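You operate a simulated robot arm through the tools that you are given. There is no shell and no other tool. Be economical: measure what you need, move in short steps, check, and stop when the job is done.

Carry out the task below with a simulated robot arm. There is one attempt and no reset: what you move stays moved.

JOB
Put the brass sleeve from the top of the timber bench on the brass spacer there.

The check looks at the end state, three seconds after you hand in, the way a careful person would. Anything else that was tipped, shoved, dropped, spilled or broken makes it a failure.

ROBOT AND FRAMES
A 6-joint arm with a two-finger parallel gripper, fixed in place. Base frame: the origin is at the foot of the arm, x ahead of it, y to its left, z up; the work surface is at about z = 0. Readings come in mm, rad, newtons and seconds.
With the tool pointing down near the work surface it reaches from about 140 to 580 mm from the base axis. Its first joint turns from -1.152 to 1.152 rad. Payload 2.1 kg.
The tool frame sits at the grasp point between the pads (the TCP): z along the fingers, y along the line on which they close. The tips reach 30 mm beyond it. Largest opening 94 mm; finger width 28, thickness 10; the body of the gripper, 50 by 96 mm, starts 55 mm behind the TCP.
Orientation is that of the tool frame in the base frame, as a unit quaternion [w, x, y, z]. With the fingers straight down and closing along the base's y, the tool's x points along the base's -x, its y along +y and its z along -z.

CONTROLS
- The arm moves only by the tool arm_command. Its argument "rows" is text: rows parted by semicolons, each of 7 numbers parted by spaces: the opening, from 0 (shut) to 1 (fully open), then the shift along the base's x, y, z in units of 40 mm (1.0 is 40 mm), then the turn, a rotation vector about the base's x, y, z in units of 8 degrees (1.0 is 8 degrees). In form: claw x y z ax ay az; .... A call has 1 to 8 rows; each row shifts and turns the commanded pose from where the row before left it. A call with a number of a shift or a turn outside -1 to 1 is refused whole. Each row takes 0.2 s and may step no farther than 50 mm and 0.15 rad from the row before; otherwise, or with a gripper value out of range, the whole call is refused. Where a pose cannot be reached the arm comes as near as it can. A force on the tool above 40 N (or 10 N above the force at the start of the call, whichever is more), or a blocked arm, ends the call early, and 0.2 s more pass. Each finger travels about 72 mm/s and halts on what it meets, pressing with about 36 N; the grip force reading is that of the motor and also rises with nothing between the fingers. The clock runs only during rows and for 0.2 s after the last one: add rows that do not move to give the fingers time. It gives the time, the measured TCP pose, the force on the tool (base axes), the opening and the grip force at its end, in the units of the frame above (readings bear some noise), and new pictures: "show" is both (left out), scene, wrist or none.
- Cameras (640 x 400 px; columns grow to the right, rows downward): "scene" is fixed at [63.6, -371.8, 503.7]; the picture's right is [0.71, -0.70, 0.00], its down [-0.26, -0.26, -0.93] and it looks along [0.65, 0.66, -0.37] (base axes); focal length 318 px, centre (320, 200). "wrist" rides on the gripper at [-37, 0, -58] in the tool frame; the picture's right is [0.00, -1.00, 0.00], its down [0.97, 0.00, -0.24] and it looks along [0.24, 0.00, 0.97] (tool axes); focal length 218 px, centre (320, 200).
- measure_at(camera, pixels): for up to 12 pixels [column, row] of the newest picture of that camera ("zoom" is the newest enlarged one), the place [x, y, z] in the base frame of the surface seen there, good to about 2 mm. No time passes.
- inspect(camera, box): a new picture of the part [left, top, right, bottom] of that camera's present view, enlarged. No time passes.
- finish_job(): hands the job in; it is judged then, once.

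Go step by step. Measure first, check grasps and placings, and put right what went wrong. The budget is 60 turns and 120 pictures, counting those below and the enlarged ones. Unless the task says otherwise, let go and move clear before handing in, and close with one line.

The tools are called after "Request:" as name(argument=value, ...) on one line, values as JSON. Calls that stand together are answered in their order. arm_command: Moves the arm, as the interface text tells. Its arguments: {"type":"object","properties":{"rows":{"type":"string"},"show":{"type":"string","enum":["both","scene","wrist","none"]}},"required":["rows"]} The other tools are called the same way: measure_at (camera, pixels) gives the place of the surface under pixels of a picture; inspect (camera, box) takes an enlarged picture of a part of a camera's view; finish_job () hands the job in.

At the start:

```text
t: 0.0
position: [335.0, 27.1, 278.1]
tool_rot: [0.001, 0.0, 1.0, 0.0]
ft_force: [-0.5, 0.5, -0.3]
width: 94.0
grasp_force: 0.0
```

scene: 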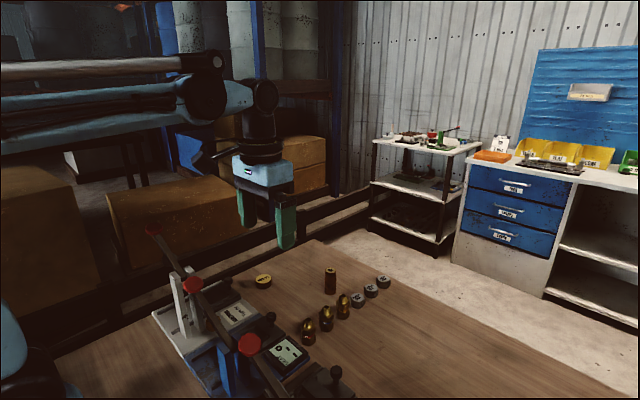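
wrist: 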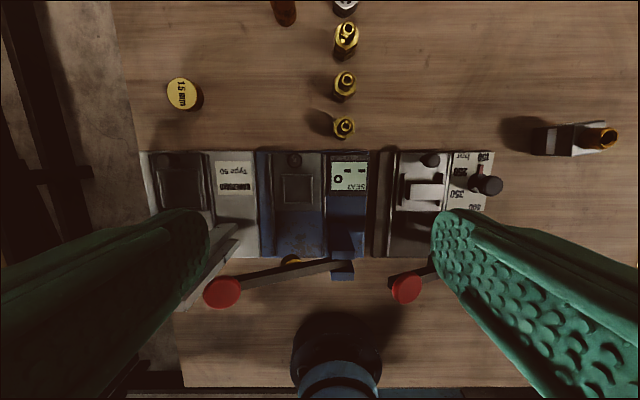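

The pictures show a yellow disc near scene (263,281), a tall brass cylinder at (330,281), and a row of fittings and grey discs. I'll enlarge both views to tell them apart.

Request:
inspect(camera="scene", box=[230, 250, 410, 362])

Request:
inspect(camera="wrist", box=[140, 0, 400, 162])

Request:
inspect(camera="scene", box=[140, 210, 380, 400])

```text
3.56 times, centred on (320, 306) of scene
```

zoom: 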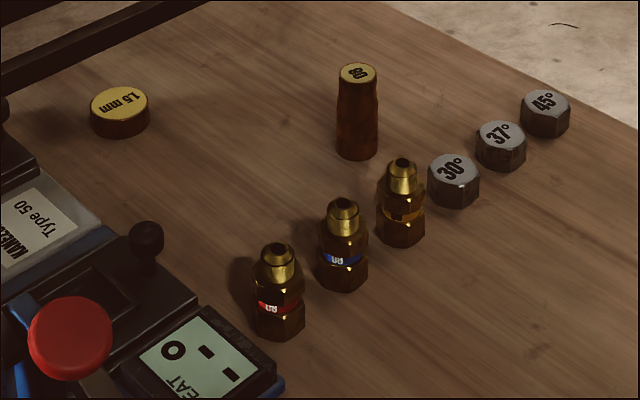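

```text
2.46 times, centred on (270, 81) of wrist
```

zoom: 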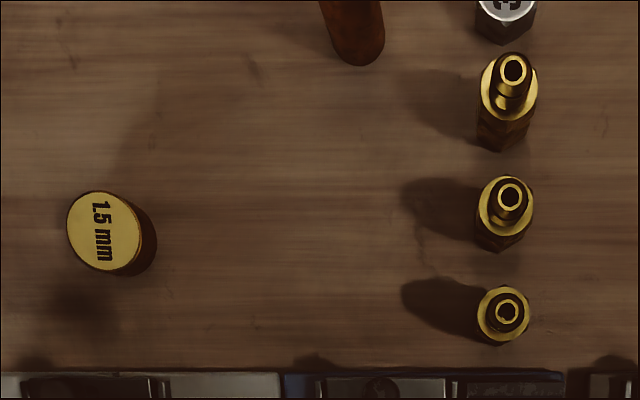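

```text
2.11 times, centred on (260, 305) of scene
```

zoom: 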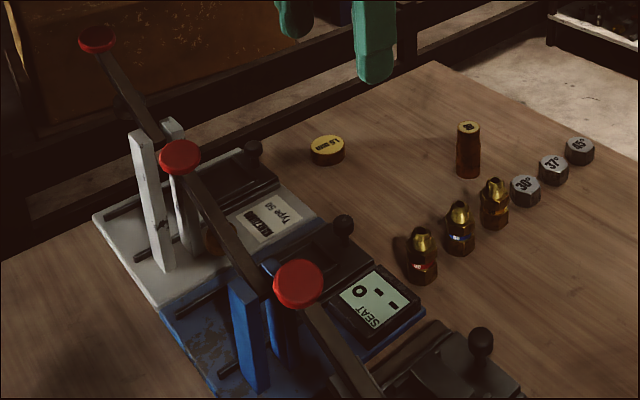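

The plain brass cylinder with a stepped body is the sleeve and the "1.5 mm" round brass disc is the spacer. I'll measure both, along with their neighbours.

Request:
inspect(camera="scene", box=[240, 255, 352, 325])

Request:
measure_at(camera="scene", pixels=[[330, 270], [330, 280], [330, 290], [327, 270], [334, 270], [263, 279], [257, 279], [269, 279], [264, 275], [263, 286], [343, 297], [345, 275]])

Request:
measure_at(camera="wrist", pixels=[[182, 93], [168, 93], [196, 93], [182, 79], [182, 108], [345, 32], [345, 80], [345, 124], [284, 10], [220, 60]])

```text
5.71 times, centred on (296, 290) of scene
```

zoom: 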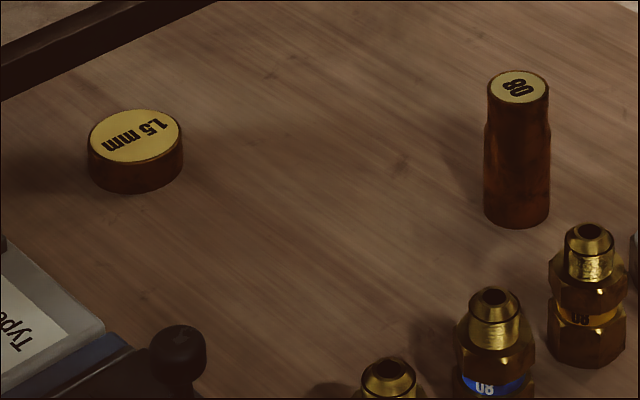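

```text
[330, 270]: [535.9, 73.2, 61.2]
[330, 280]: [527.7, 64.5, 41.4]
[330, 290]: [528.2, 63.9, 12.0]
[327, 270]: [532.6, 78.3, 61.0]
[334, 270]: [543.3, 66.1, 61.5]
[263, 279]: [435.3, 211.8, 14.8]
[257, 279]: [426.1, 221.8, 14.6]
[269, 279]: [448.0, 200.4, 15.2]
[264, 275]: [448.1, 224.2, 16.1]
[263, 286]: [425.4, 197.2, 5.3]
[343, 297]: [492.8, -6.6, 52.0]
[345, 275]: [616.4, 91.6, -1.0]
```

```text
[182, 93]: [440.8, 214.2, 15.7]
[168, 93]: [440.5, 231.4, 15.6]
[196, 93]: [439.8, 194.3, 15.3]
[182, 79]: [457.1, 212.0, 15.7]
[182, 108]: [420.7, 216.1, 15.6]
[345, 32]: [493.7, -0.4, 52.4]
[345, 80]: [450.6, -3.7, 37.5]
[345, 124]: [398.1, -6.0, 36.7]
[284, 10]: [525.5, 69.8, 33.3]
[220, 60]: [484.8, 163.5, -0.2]
```

The sleeve stands at about (537, 72), about 61 mm tall and 20 mm across. The spacer is centred at about (439, 213) with its top at 15.6. I'll move above the sleeve.

Request:
arm_command(rows="1 0.842 0.188 -0.3 0 0 0;1 0.842 0.188 -0.3 0 0 0;1 0.842 0.188 -0.4 0 0 0;1 0.842 0.188 -0.5 0 0 0;1 0.842 0.188 -0.6 0 0 0;1 0.842 0.188 -0.6 0 0 0;0.8 0 0 -0.8 0 0 0;0.8 0 0 0 0 0 0")

Request:
measure_at(camera="scene", pixels=[[152, 230], [193, 285], [250, 344], [269, 318], [180, 260]])

```text
t: 1.8
position: [535.8, 73.0, 137.5]
tool_rot: [0.0, 0.0, 1.0, -0.001]
ft_force: [0.8, 0.7, 0.3]
width: 75.0
grasp_force: 0.2
```

scene: 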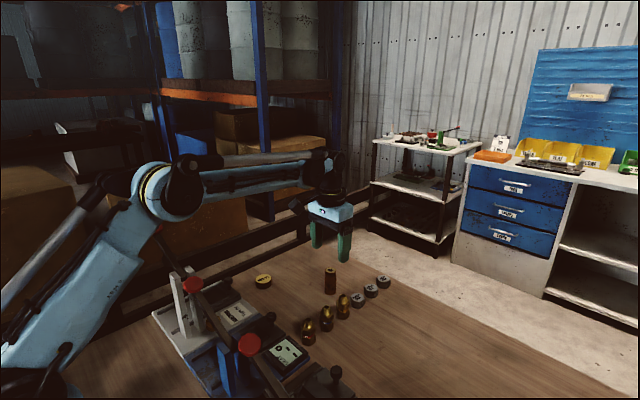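
wrist: 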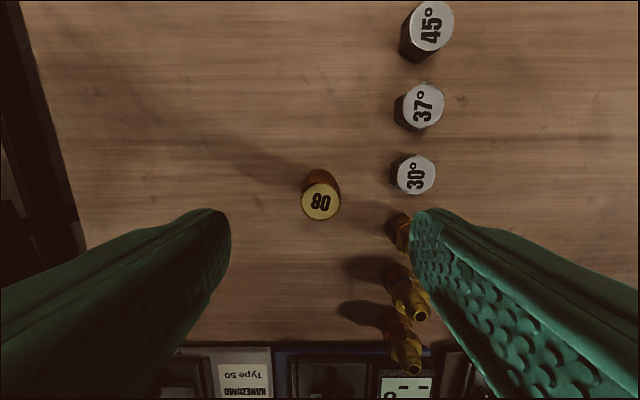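

```text
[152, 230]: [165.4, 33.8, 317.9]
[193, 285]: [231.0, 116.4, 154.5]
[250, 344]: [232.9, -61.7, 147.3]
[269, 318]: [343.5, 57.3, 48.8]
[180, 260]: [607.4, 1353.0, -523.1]
```

The arm is above the sleeve and its top shows at wrist (320,203). I'll measure its edges to centre on it.

Request:
measure_at(camera="wrist", pixels=[[320, 203], [305, 203], [337, 203], [320, 188], [320, 217], [303, 203], [338, 203], [400, 218], [404, 245]])

Request:
inspect(camera="wrist", box=[280, 155, 440, 255])

```text
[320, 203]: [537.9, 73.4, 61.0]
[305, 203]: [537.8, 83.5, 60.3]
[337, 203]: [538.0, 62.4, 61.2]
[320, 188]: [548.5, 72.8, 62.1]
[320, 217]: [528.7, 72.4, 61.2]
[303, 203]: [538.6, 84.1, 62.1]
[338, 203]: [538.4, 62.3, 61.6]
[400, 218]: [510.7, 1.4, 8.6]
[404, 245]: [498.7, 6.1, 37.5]
```

```text
4.00 times, centred on (360, 205) of wrist
```

zoom: 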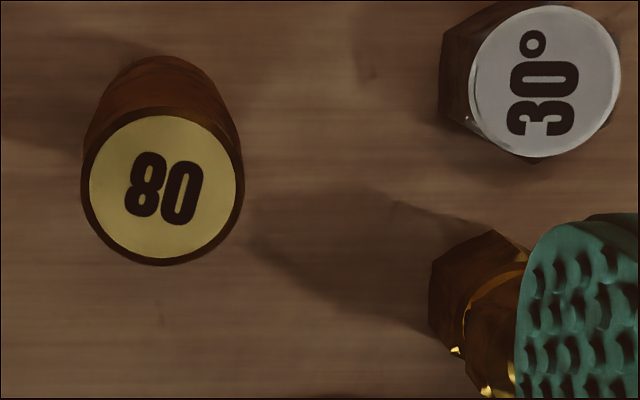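

The sleeve's centre is about (538.3, 73). I'll narrow the opening, shift 2 mm in x and go down to TCP z of about 38.

Request:
arm_command(rows="0.6 0.06 0 -0.5 0 0 0;0.6 0 0 -0.5 0 0 0;0.6 0 0 -0.5 0 0 0;0.6 0 0 -0.5 0 0 0;0.6 0 0 -0.48 0 0 0;0.6 0 0 0 0 0 0")

```text
t: 3.2
position: [538.9, 71.7, 38.2]
tool_rot: [0.001, 0.001, 1.0, -0.001]
ft_force: [0.2, 0.2, 0.7]
width: 56.6
grasp_force: 0.0
```

scene: 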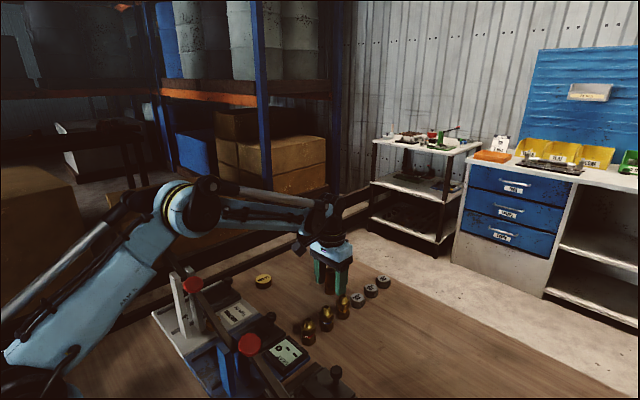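
wrist: 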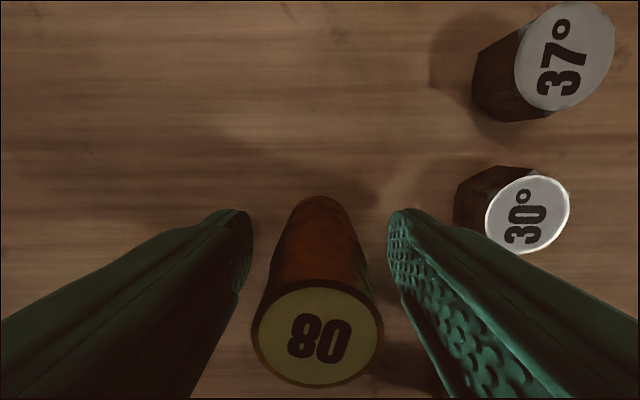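

The sleeve lies between the pads, so I'll close.

Request:
arm_command(rows="0.35 0 0 0 0 0 0;0.28 0 0 0 0 0 0;0.2 0 0 0 0 0 0;0.1 0 0 0 0 0 0;0 0 0 0 0 0 0;0 0 0 0 0 0 0", show="wrist")

```text
t: 4.6
position: [539.0, 72.4, 38.9]
tool_rot: [0.001, 0.0, 1.0, 0.0]
ft_force: [0.0, 0.5, 1.1]
width: 30.5
grasp_force: 36.5
```

wrist: 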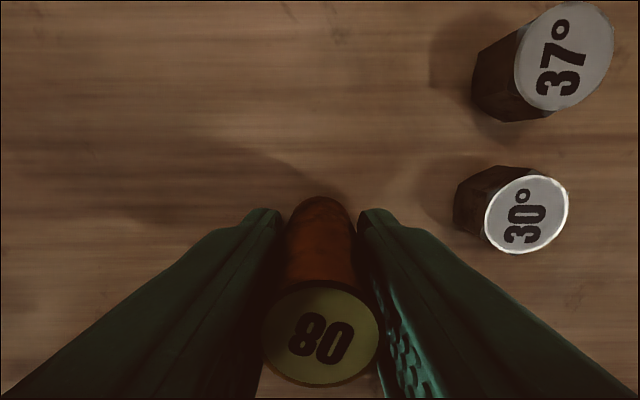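

The grip has stalled at 30.5 mm with 36 N on the lower body. I'll lift a little and check that it holds.

Request:
arm_command(rows="0 0 0 0 0 0 0;0 0 0 0.25 0 0 0;0 0 0 0.5 0 0 0;0 0 0 0.5 0 0 0;0 0 0 0 0 0 0")

Request:
inspect(camera="scene", box=[250, 220, 410, 320])

```text
t: 5.8
position: [537.1, 72.7, 89.2]
tool_rot: [0.001, 0.0, 1.0, 0.0]
ft_force: [1.0, 0.4, -0.9]
width: 24.5
grasp_force: 36.4
```

scene: 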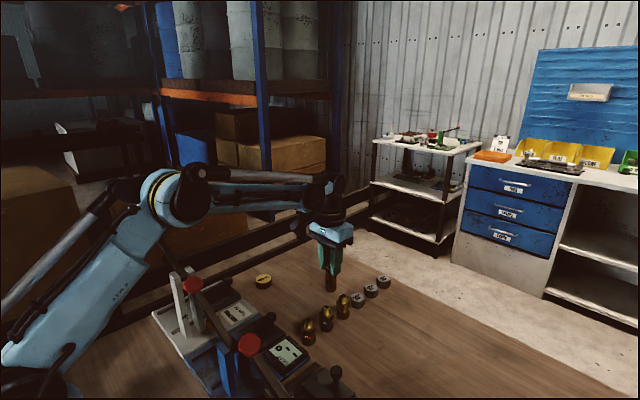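
wrist: 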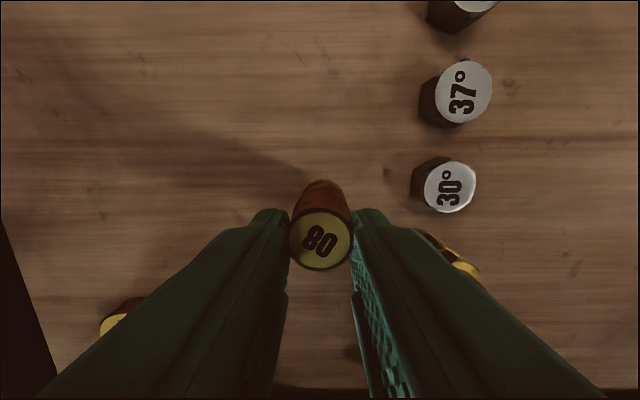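

```text
4.00 times, centred on (330, 270) of scene
```

zoom: 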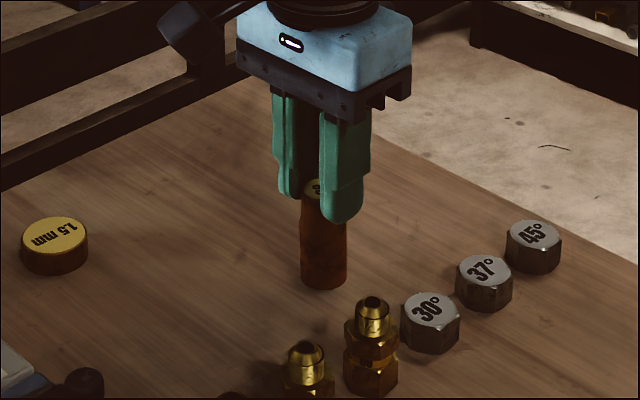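

The width went to 24.5 and the sleeve looks lower between the fingers, so it has slipped. I'll measure where its top is.

Request:
measure_at(camera="wrist", pixels=[[320, 240], [302, 240], [340, 240], [320, 222], [320, 258], [322, 190]])

Request:
inspect(camera="scene", box=[306, 252, 354, 300])

Request:
measure_at(camera="scene", pixels=[[328, 267], [330, 280], [330, 290]])

```text
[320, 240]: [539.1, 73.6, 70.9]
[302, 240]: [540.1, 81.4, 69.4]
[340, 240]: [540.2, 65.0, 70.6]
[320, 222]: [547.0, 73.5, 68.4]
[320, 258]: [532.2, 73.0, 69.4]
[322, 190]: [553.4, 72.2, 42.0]
```

```text
8.33 times, centred on (330, 276) of scene
```

zoom: 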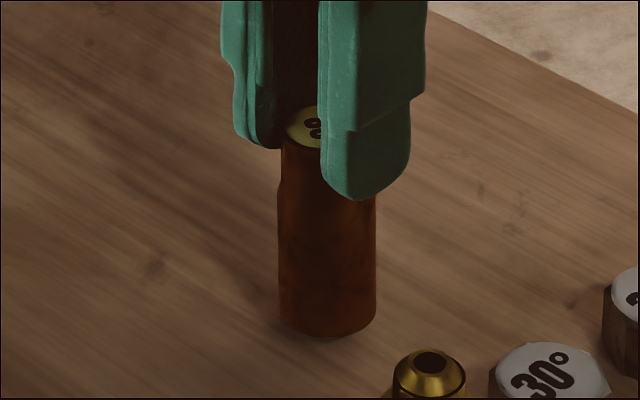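

```text
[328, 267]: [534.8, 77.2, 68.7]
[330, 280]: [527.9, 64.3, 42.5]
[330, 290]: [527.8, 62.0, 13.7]
```

The sleeve's top is at about 69.5, so it slid down and now hangs by its narrow neck, about 8 mm off the bench. I'll set it down gently and regrip it on the neck.

Request:
arm_command(rows="0 0 0 -0.08 0 0 0;0 0 0 -0.07 0 0 0;0 0 0 -0.05 0 0 0;0 0 0 0 0 0 0")

Request:
inspect(camera="scene", box=[306, 252, 354, 300])

Request:
measure_at(camera="wrist", pixels=[[320, 240], [310, 240], [330, 240], [320, 232], [320, 248]])

```text
t: 6.8
position: [538.2, 71.5, 81.4]
tool_rot: [0.001, 0.001, 1.0, -0.001]
ft_force: [-1.2, -2.4, 9.8]
width: 24.0
grasp_force: 36.0
```

scene: 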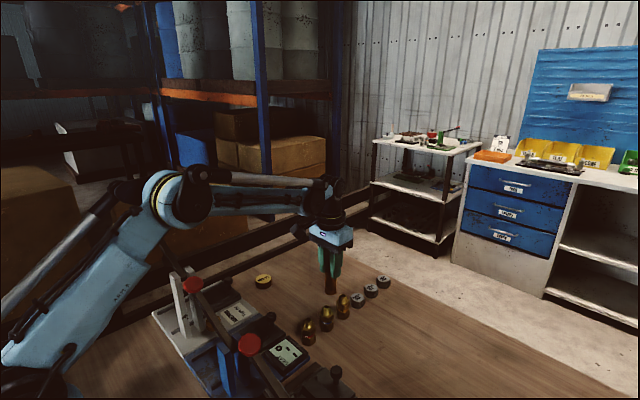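
wrist: 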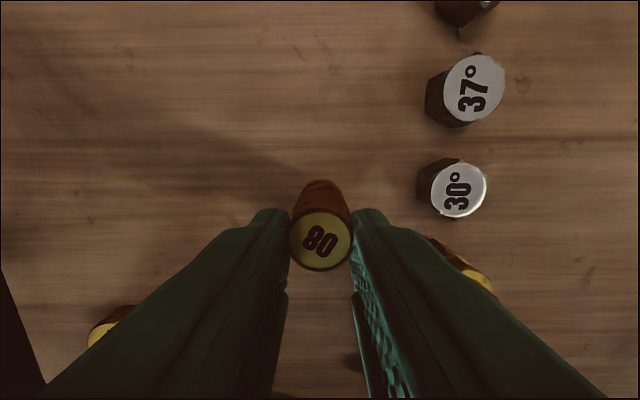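

```text
8.33 times, centred on (330, 276) of scene
```

zoom: 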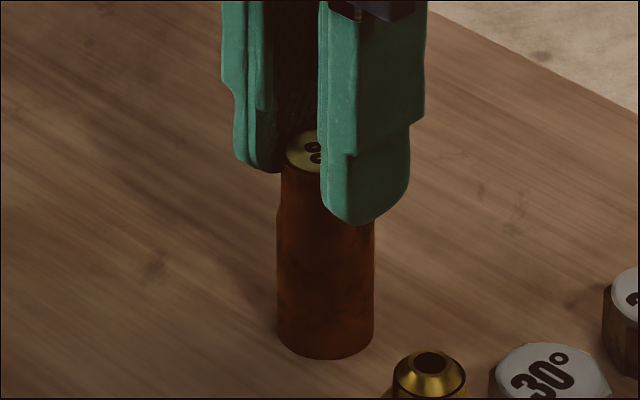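

```text
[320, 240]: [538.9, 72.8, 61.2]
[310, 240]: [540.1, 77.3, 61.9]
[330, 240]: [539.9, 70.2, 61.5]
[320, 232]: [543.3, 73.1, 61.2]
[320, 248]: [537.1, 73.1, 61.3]
```

The sleeve followed the gripper with no slip and now stands on the bench (top 61.3, 10 N contact). So the neck grip holds; I'll open, go 4 mm deeper to sit just above the shoulder, and close again.

Request:
arm_command(rows="0.4 0 0 0 0 0 0;0.4 0 0.02 -0.09 0 0 0;0.4 0 0 0 0 0 0;0.25 0 0 0 0 0 0;0.1 0 0 0 0 0 0;0 0 0 0 0 0 0;0 0 0 0 0 0 0;0 0 0 0 0 0 0", show="wrist")

Request:
inspect(camera="scene", box=[306, 252, 354, 300])

```text
t: 8.6
position: [539.0, 72.6, 77.1]
tool_rot: [0.001, 0.001, 1.0, -0.001]
ft_force: [-0.5, 0.0, 0.8]
width: 24.2
grasp_force: 35.9
```

wrist: 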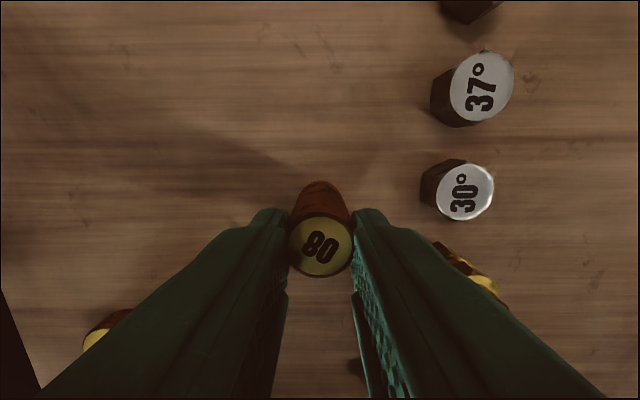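

```text
8.33 times, centred on (330, 276) of scene
```

zoom: 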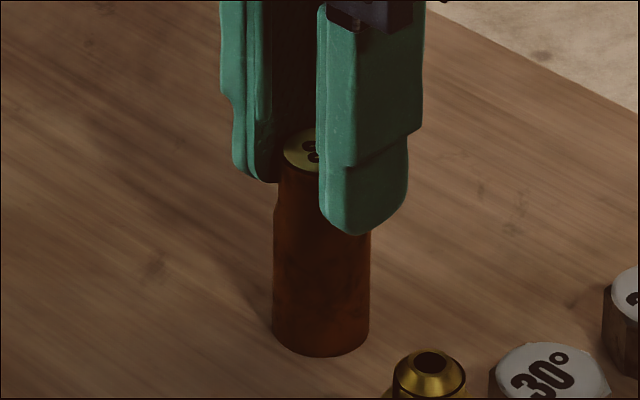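

The pads hold the neck at 24.2 mm, just above the shoulder. I'll lift slowly and check.

Request:
arm_command(rows="0 0 0 0.05 0 0 0;0 0 0 0.1 0 0 0;0 0 0 0.2 0 0 0;0 0 0 0.3 0 0 0;0 0 0 0.3 0 0 0;0 0 0 0.2 0 0 0;0 0 0 0.1 0 0 0;0 0 0 0 0 0 0")

Request:
measure_at(camera="wrist", pixels=[[320, 245], [310, 245], [330, 245], [320, 235], [320, 255]])

Request:
inspect(camera="scene", box=[290, 210, 370, 290])

```text
t: 10.4
position: [537.5, 71.5, 128.1]
tool_rot: [0.001, 0.0, 1.0, -0.002]
ft_force: [0.6, 0.0, -1.1]
width: 24.3
grasp_force: 35.6
```

scene: 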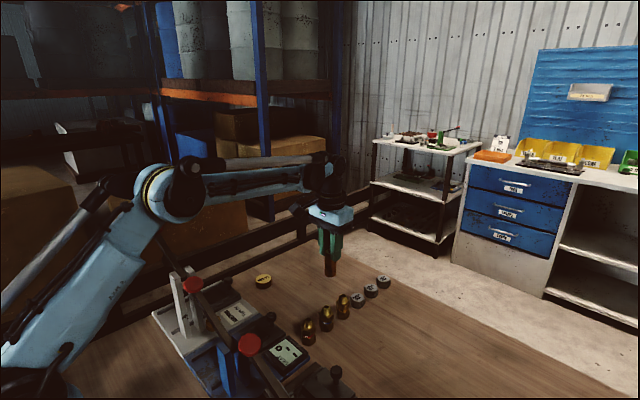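
wrist: 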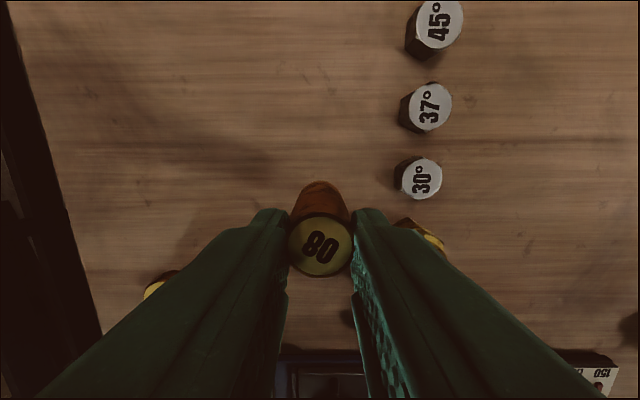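

```text
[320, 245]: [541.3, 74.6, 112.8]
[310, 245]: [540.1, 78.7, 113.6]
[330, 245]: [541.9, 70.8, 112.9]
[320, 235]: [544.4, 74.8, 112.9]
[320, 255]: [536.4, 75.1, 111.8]
```

```text
5.00 times, centred on (330, 250) of scene
```

zoom: 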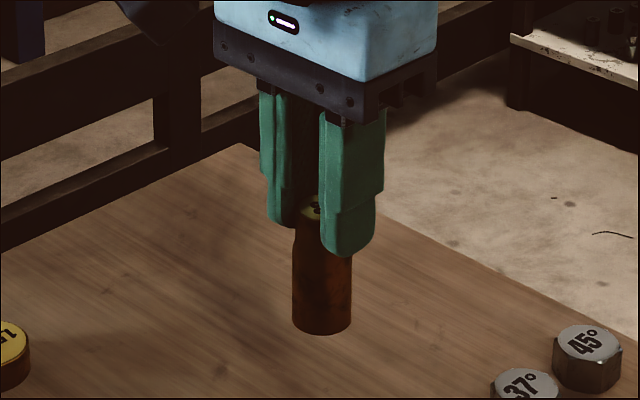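

The sleeve is held firmly, with its bottom at about z 51. I'll carry it towards a point above the spacer at (439, 213).

Request:
arm_command(rows="0 -0.15 0.2 0 0 0 0;0 -0.4 0.57 0 0 0 0;0 -0.4 0.57 0 0 0 0;0 -0.4 0.57 0 0 0 0;0 -0.4 0.57 0 0 0 0;0 -0.4 0.57 0 0 0 0;0 -0.31 0.47 0 0 0 0;0 0 0 0 0 0 0")

Request:
inspect(camera="scene", box=[216, 210, 312, 306])

```text
t: 12.2
position: [439.5, 212.4, 128.5]
tool_rot: [0.001, 0.0, 1.0, -0.002]
ft_force: [0.2, 0.3, -1.2]
width: 24.1
grasp_force: 36.6
```

scene: 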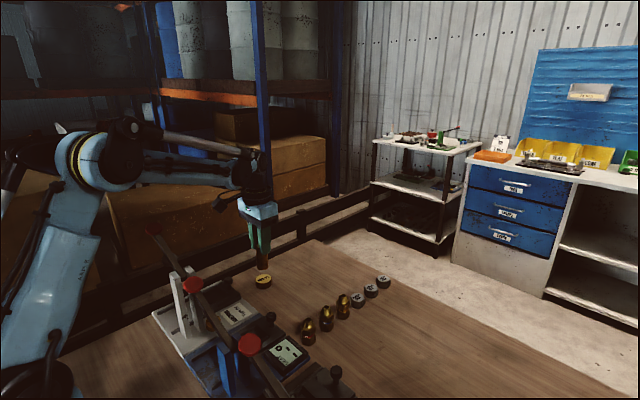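
wrist: 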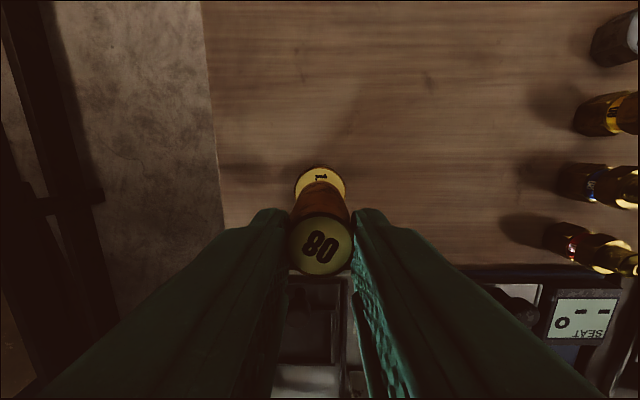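

```text
4.17 times, centred on (264, 258) of scene
```

zoom: 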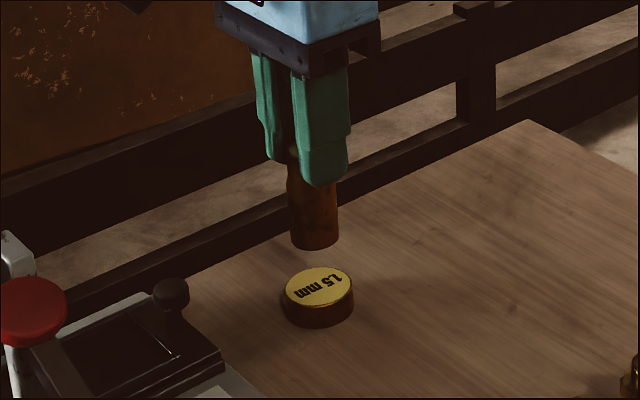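

The sleeve hangs over the spacer. I'll measure both to find the remaining offset.

Request:
measure_at(camera="zoom", pixels=[[318, 286], [286, 290], [350, 286], [318, 268], [316, 304], [292, 225], [302, 225], [313, 225], [325, 225], [335, 225], [313, 210], [313, 240]])

Request:
measure_at(camera="wrist", pixels=[[320, 245], [294, 245], [347, 245], [320, 223], [320, 270], [320, 169], [297, 185], [345, 185], [343, 195], [320, 178]])

```text
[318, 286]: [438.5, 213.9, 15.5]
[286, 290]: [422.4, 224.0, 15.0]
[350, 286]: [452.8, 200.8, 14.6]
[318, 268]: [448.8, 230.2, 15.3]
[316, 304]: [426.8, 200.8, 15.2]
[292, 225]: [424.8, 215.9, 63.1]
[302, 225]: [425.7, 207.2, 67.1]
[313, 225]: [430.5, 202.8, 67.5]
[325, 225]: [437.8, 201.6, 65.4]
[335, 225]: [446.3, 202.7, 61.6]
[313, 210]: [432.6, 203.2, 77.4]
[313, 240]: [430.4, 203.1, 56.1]
```

```text
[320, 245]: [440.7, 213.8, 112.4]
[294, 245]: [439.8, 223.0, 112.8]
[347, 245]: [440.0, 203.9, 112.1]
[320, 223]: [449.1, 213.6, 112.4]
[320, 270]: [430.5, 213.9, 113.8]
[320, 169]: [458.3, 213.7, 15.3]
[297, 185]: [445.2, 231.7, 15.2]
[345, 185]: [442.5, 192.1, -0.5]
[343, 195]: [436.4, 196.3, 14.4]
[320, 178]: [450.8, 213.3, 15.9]
```

The sleeve's centre is at about (440, 213) and the spacer's at (438.6, 213.8), with a gap of about 35.5 mm. I'll correct by about 1 mm and lower most of the way.

Request:
arm_command(rows="0 -0.03 0.02 -0.15 0 0 0;0 0 0 -0.25 0 0 0;0 0 0 -0.25 0 0 0;0 0 0 -0.1 0 0 0;0 0 0 -0.05 0 0 0;0 0 0 0 0 0 0")

Request:
inspect(camera="scene", box=[232, 240, 296, 304])

```text
t: 13.6
position: [438.9, 213.9, 96.0]
tool_rot: [0.001, 0.0, 1.0, -0.001]
ft_force: [0.2, -0.5, -0.6]
width: 24.1
grasp_force: 36.3
```

scene: 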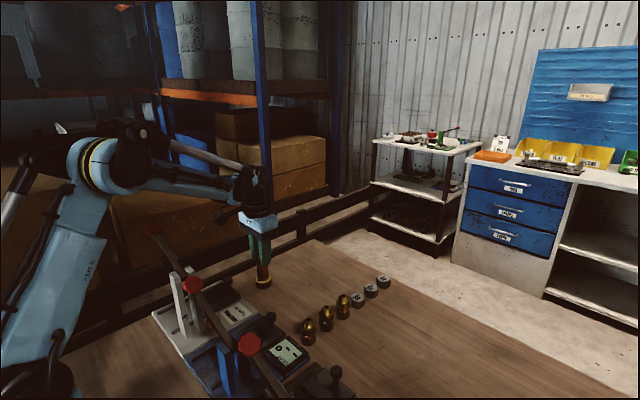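
wrist: 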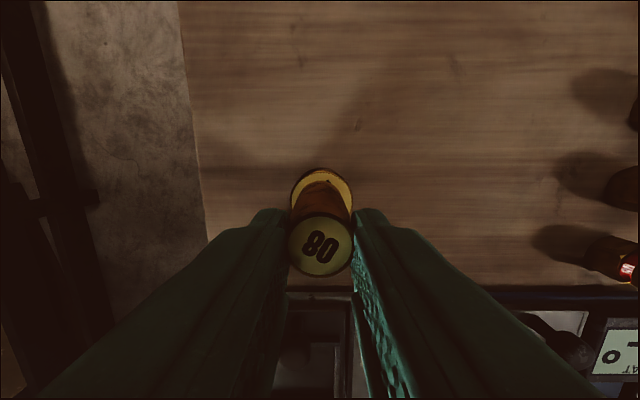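

```text
6.25 times, centred on (264, 272) of scene
```

zoom: 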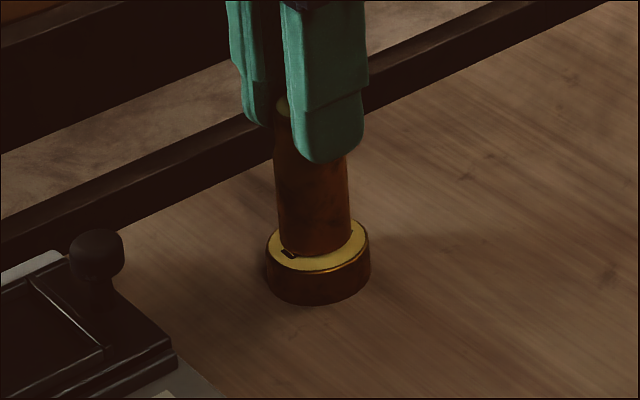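

It is centred within about 1 mm with a small gap of about 3 mm. I'll lower in small steps until contact.

Request:
arm_command(rows="0 0.015 -0.01 -0.03 0 0 0;0 0 0 -0.025 0 0 0;0 0 0 -0.02 0 0 0;0 0 0 0 0 0 0", show="none")

Request:
inspect(camera="scene", box=[232, 240, 296, 304])

```text
t: 14.6
position: [439.9, 214.3, 93.3]
tool_rot: [0.001, 0.0, 1.0, -0.001]
ft_force: [1.6, 0.1, 12.7]
width: 24.1
grasp_force: 36.0
```

```text
6.25 times, centred on (264, 272) of scene
```

zoom: 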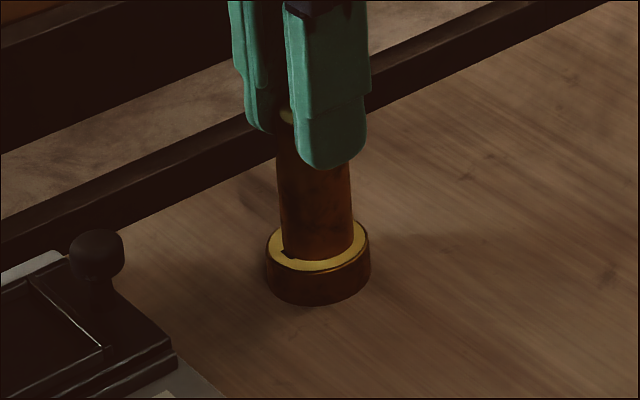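

A force of 12.7 N confirms contact and the sleeve is centred on the spacer. I'll ease the pressure and open gently.

Request:
arm_command(rows="0 0 0 0.012 0 0 0;0.28 0 0 0 0 0 0;0.4 0 0 0 0 0 0;0.55 0 0 0 0 0 0;0.55 0 0 0 0 0 0", show="wrist")

Request:
inspect(camera="scene", box=[232, 240, 296, 304])

```text
t: 15.8
position: [440.4, 213.1, 92.9]
tool_rot: [0.002, 0.0, 1.0, -0.001]
ft_force: [-0.3, -0.2, 0.4]
width: 52.2
grasp_force: 0.1
```

wrist: 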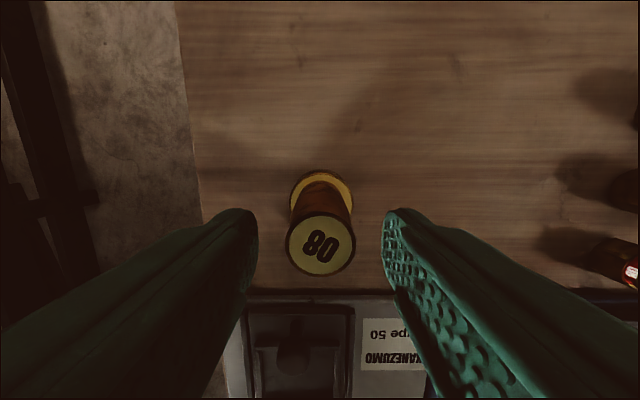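

```text
6.25 times, centred on (264, 272) of scene
```

zoom: 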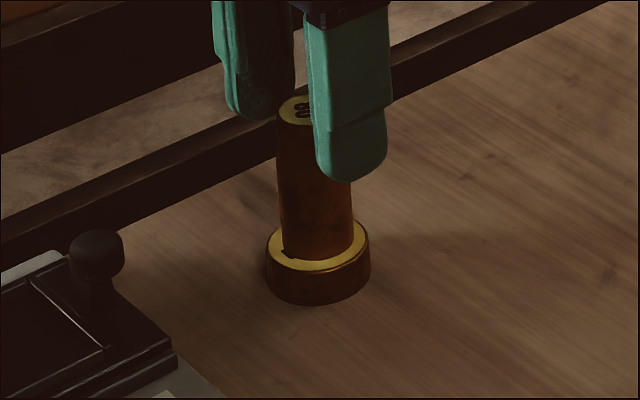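

The sleeve stands upright on the spacer and the fingers are clear of it. I'll raise the arm straight up.

Request:
arm_command(rows="0.55 0 0 0.3 0 0 0;0.55 0 0 0.7 0 0 0;0.55 0 0 0.9 0 0 0;0.55 0 0 0.9 0 0 0;0.55 0 0 0 0 0 0")

Request:
inspect(camera="scene", box=[200, 230, 400, 355])

```text
t: 17.0
position: [438.3, 214.4, 206.1]
tool_rot: [0.0, 0.0, 1.0, 0.001]
ft_force: [-0.3, 0.6, 0.8]
width: 51.9
grasp_force: 0.2
```

scene: 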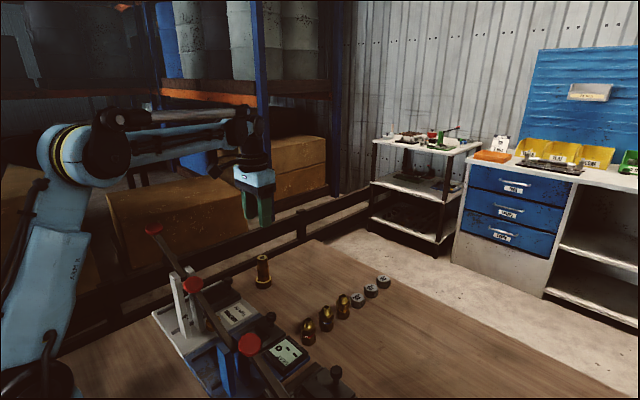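
wrist: 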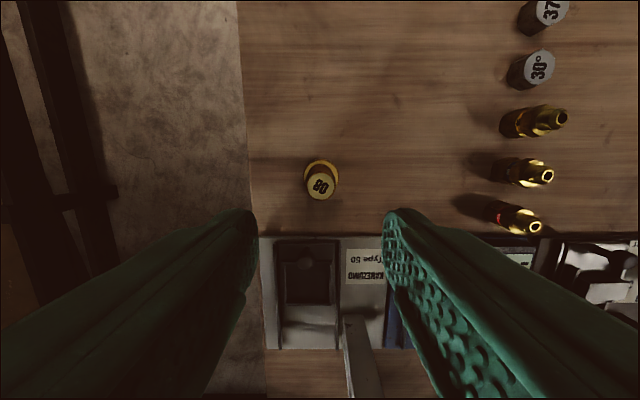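

```text
3.20 times, centred on (300, 292) of scene
```

zoom: 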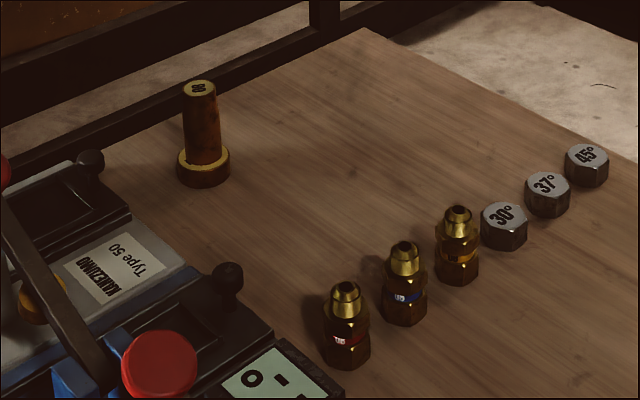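

The sleeve stands upright and centred on the spacer, the other parts are where they were, and the arm is clear, so I'm handing in.

Request:
finish_job()

```text
The job is handed in.
```

The brass sleeve is standing upright and centred on the brass "1.5 mm" spacer, and nothing else on the bench was moved; my first grip slipped on the lower body, so I set the sleeve back down and regripped it by the neck.
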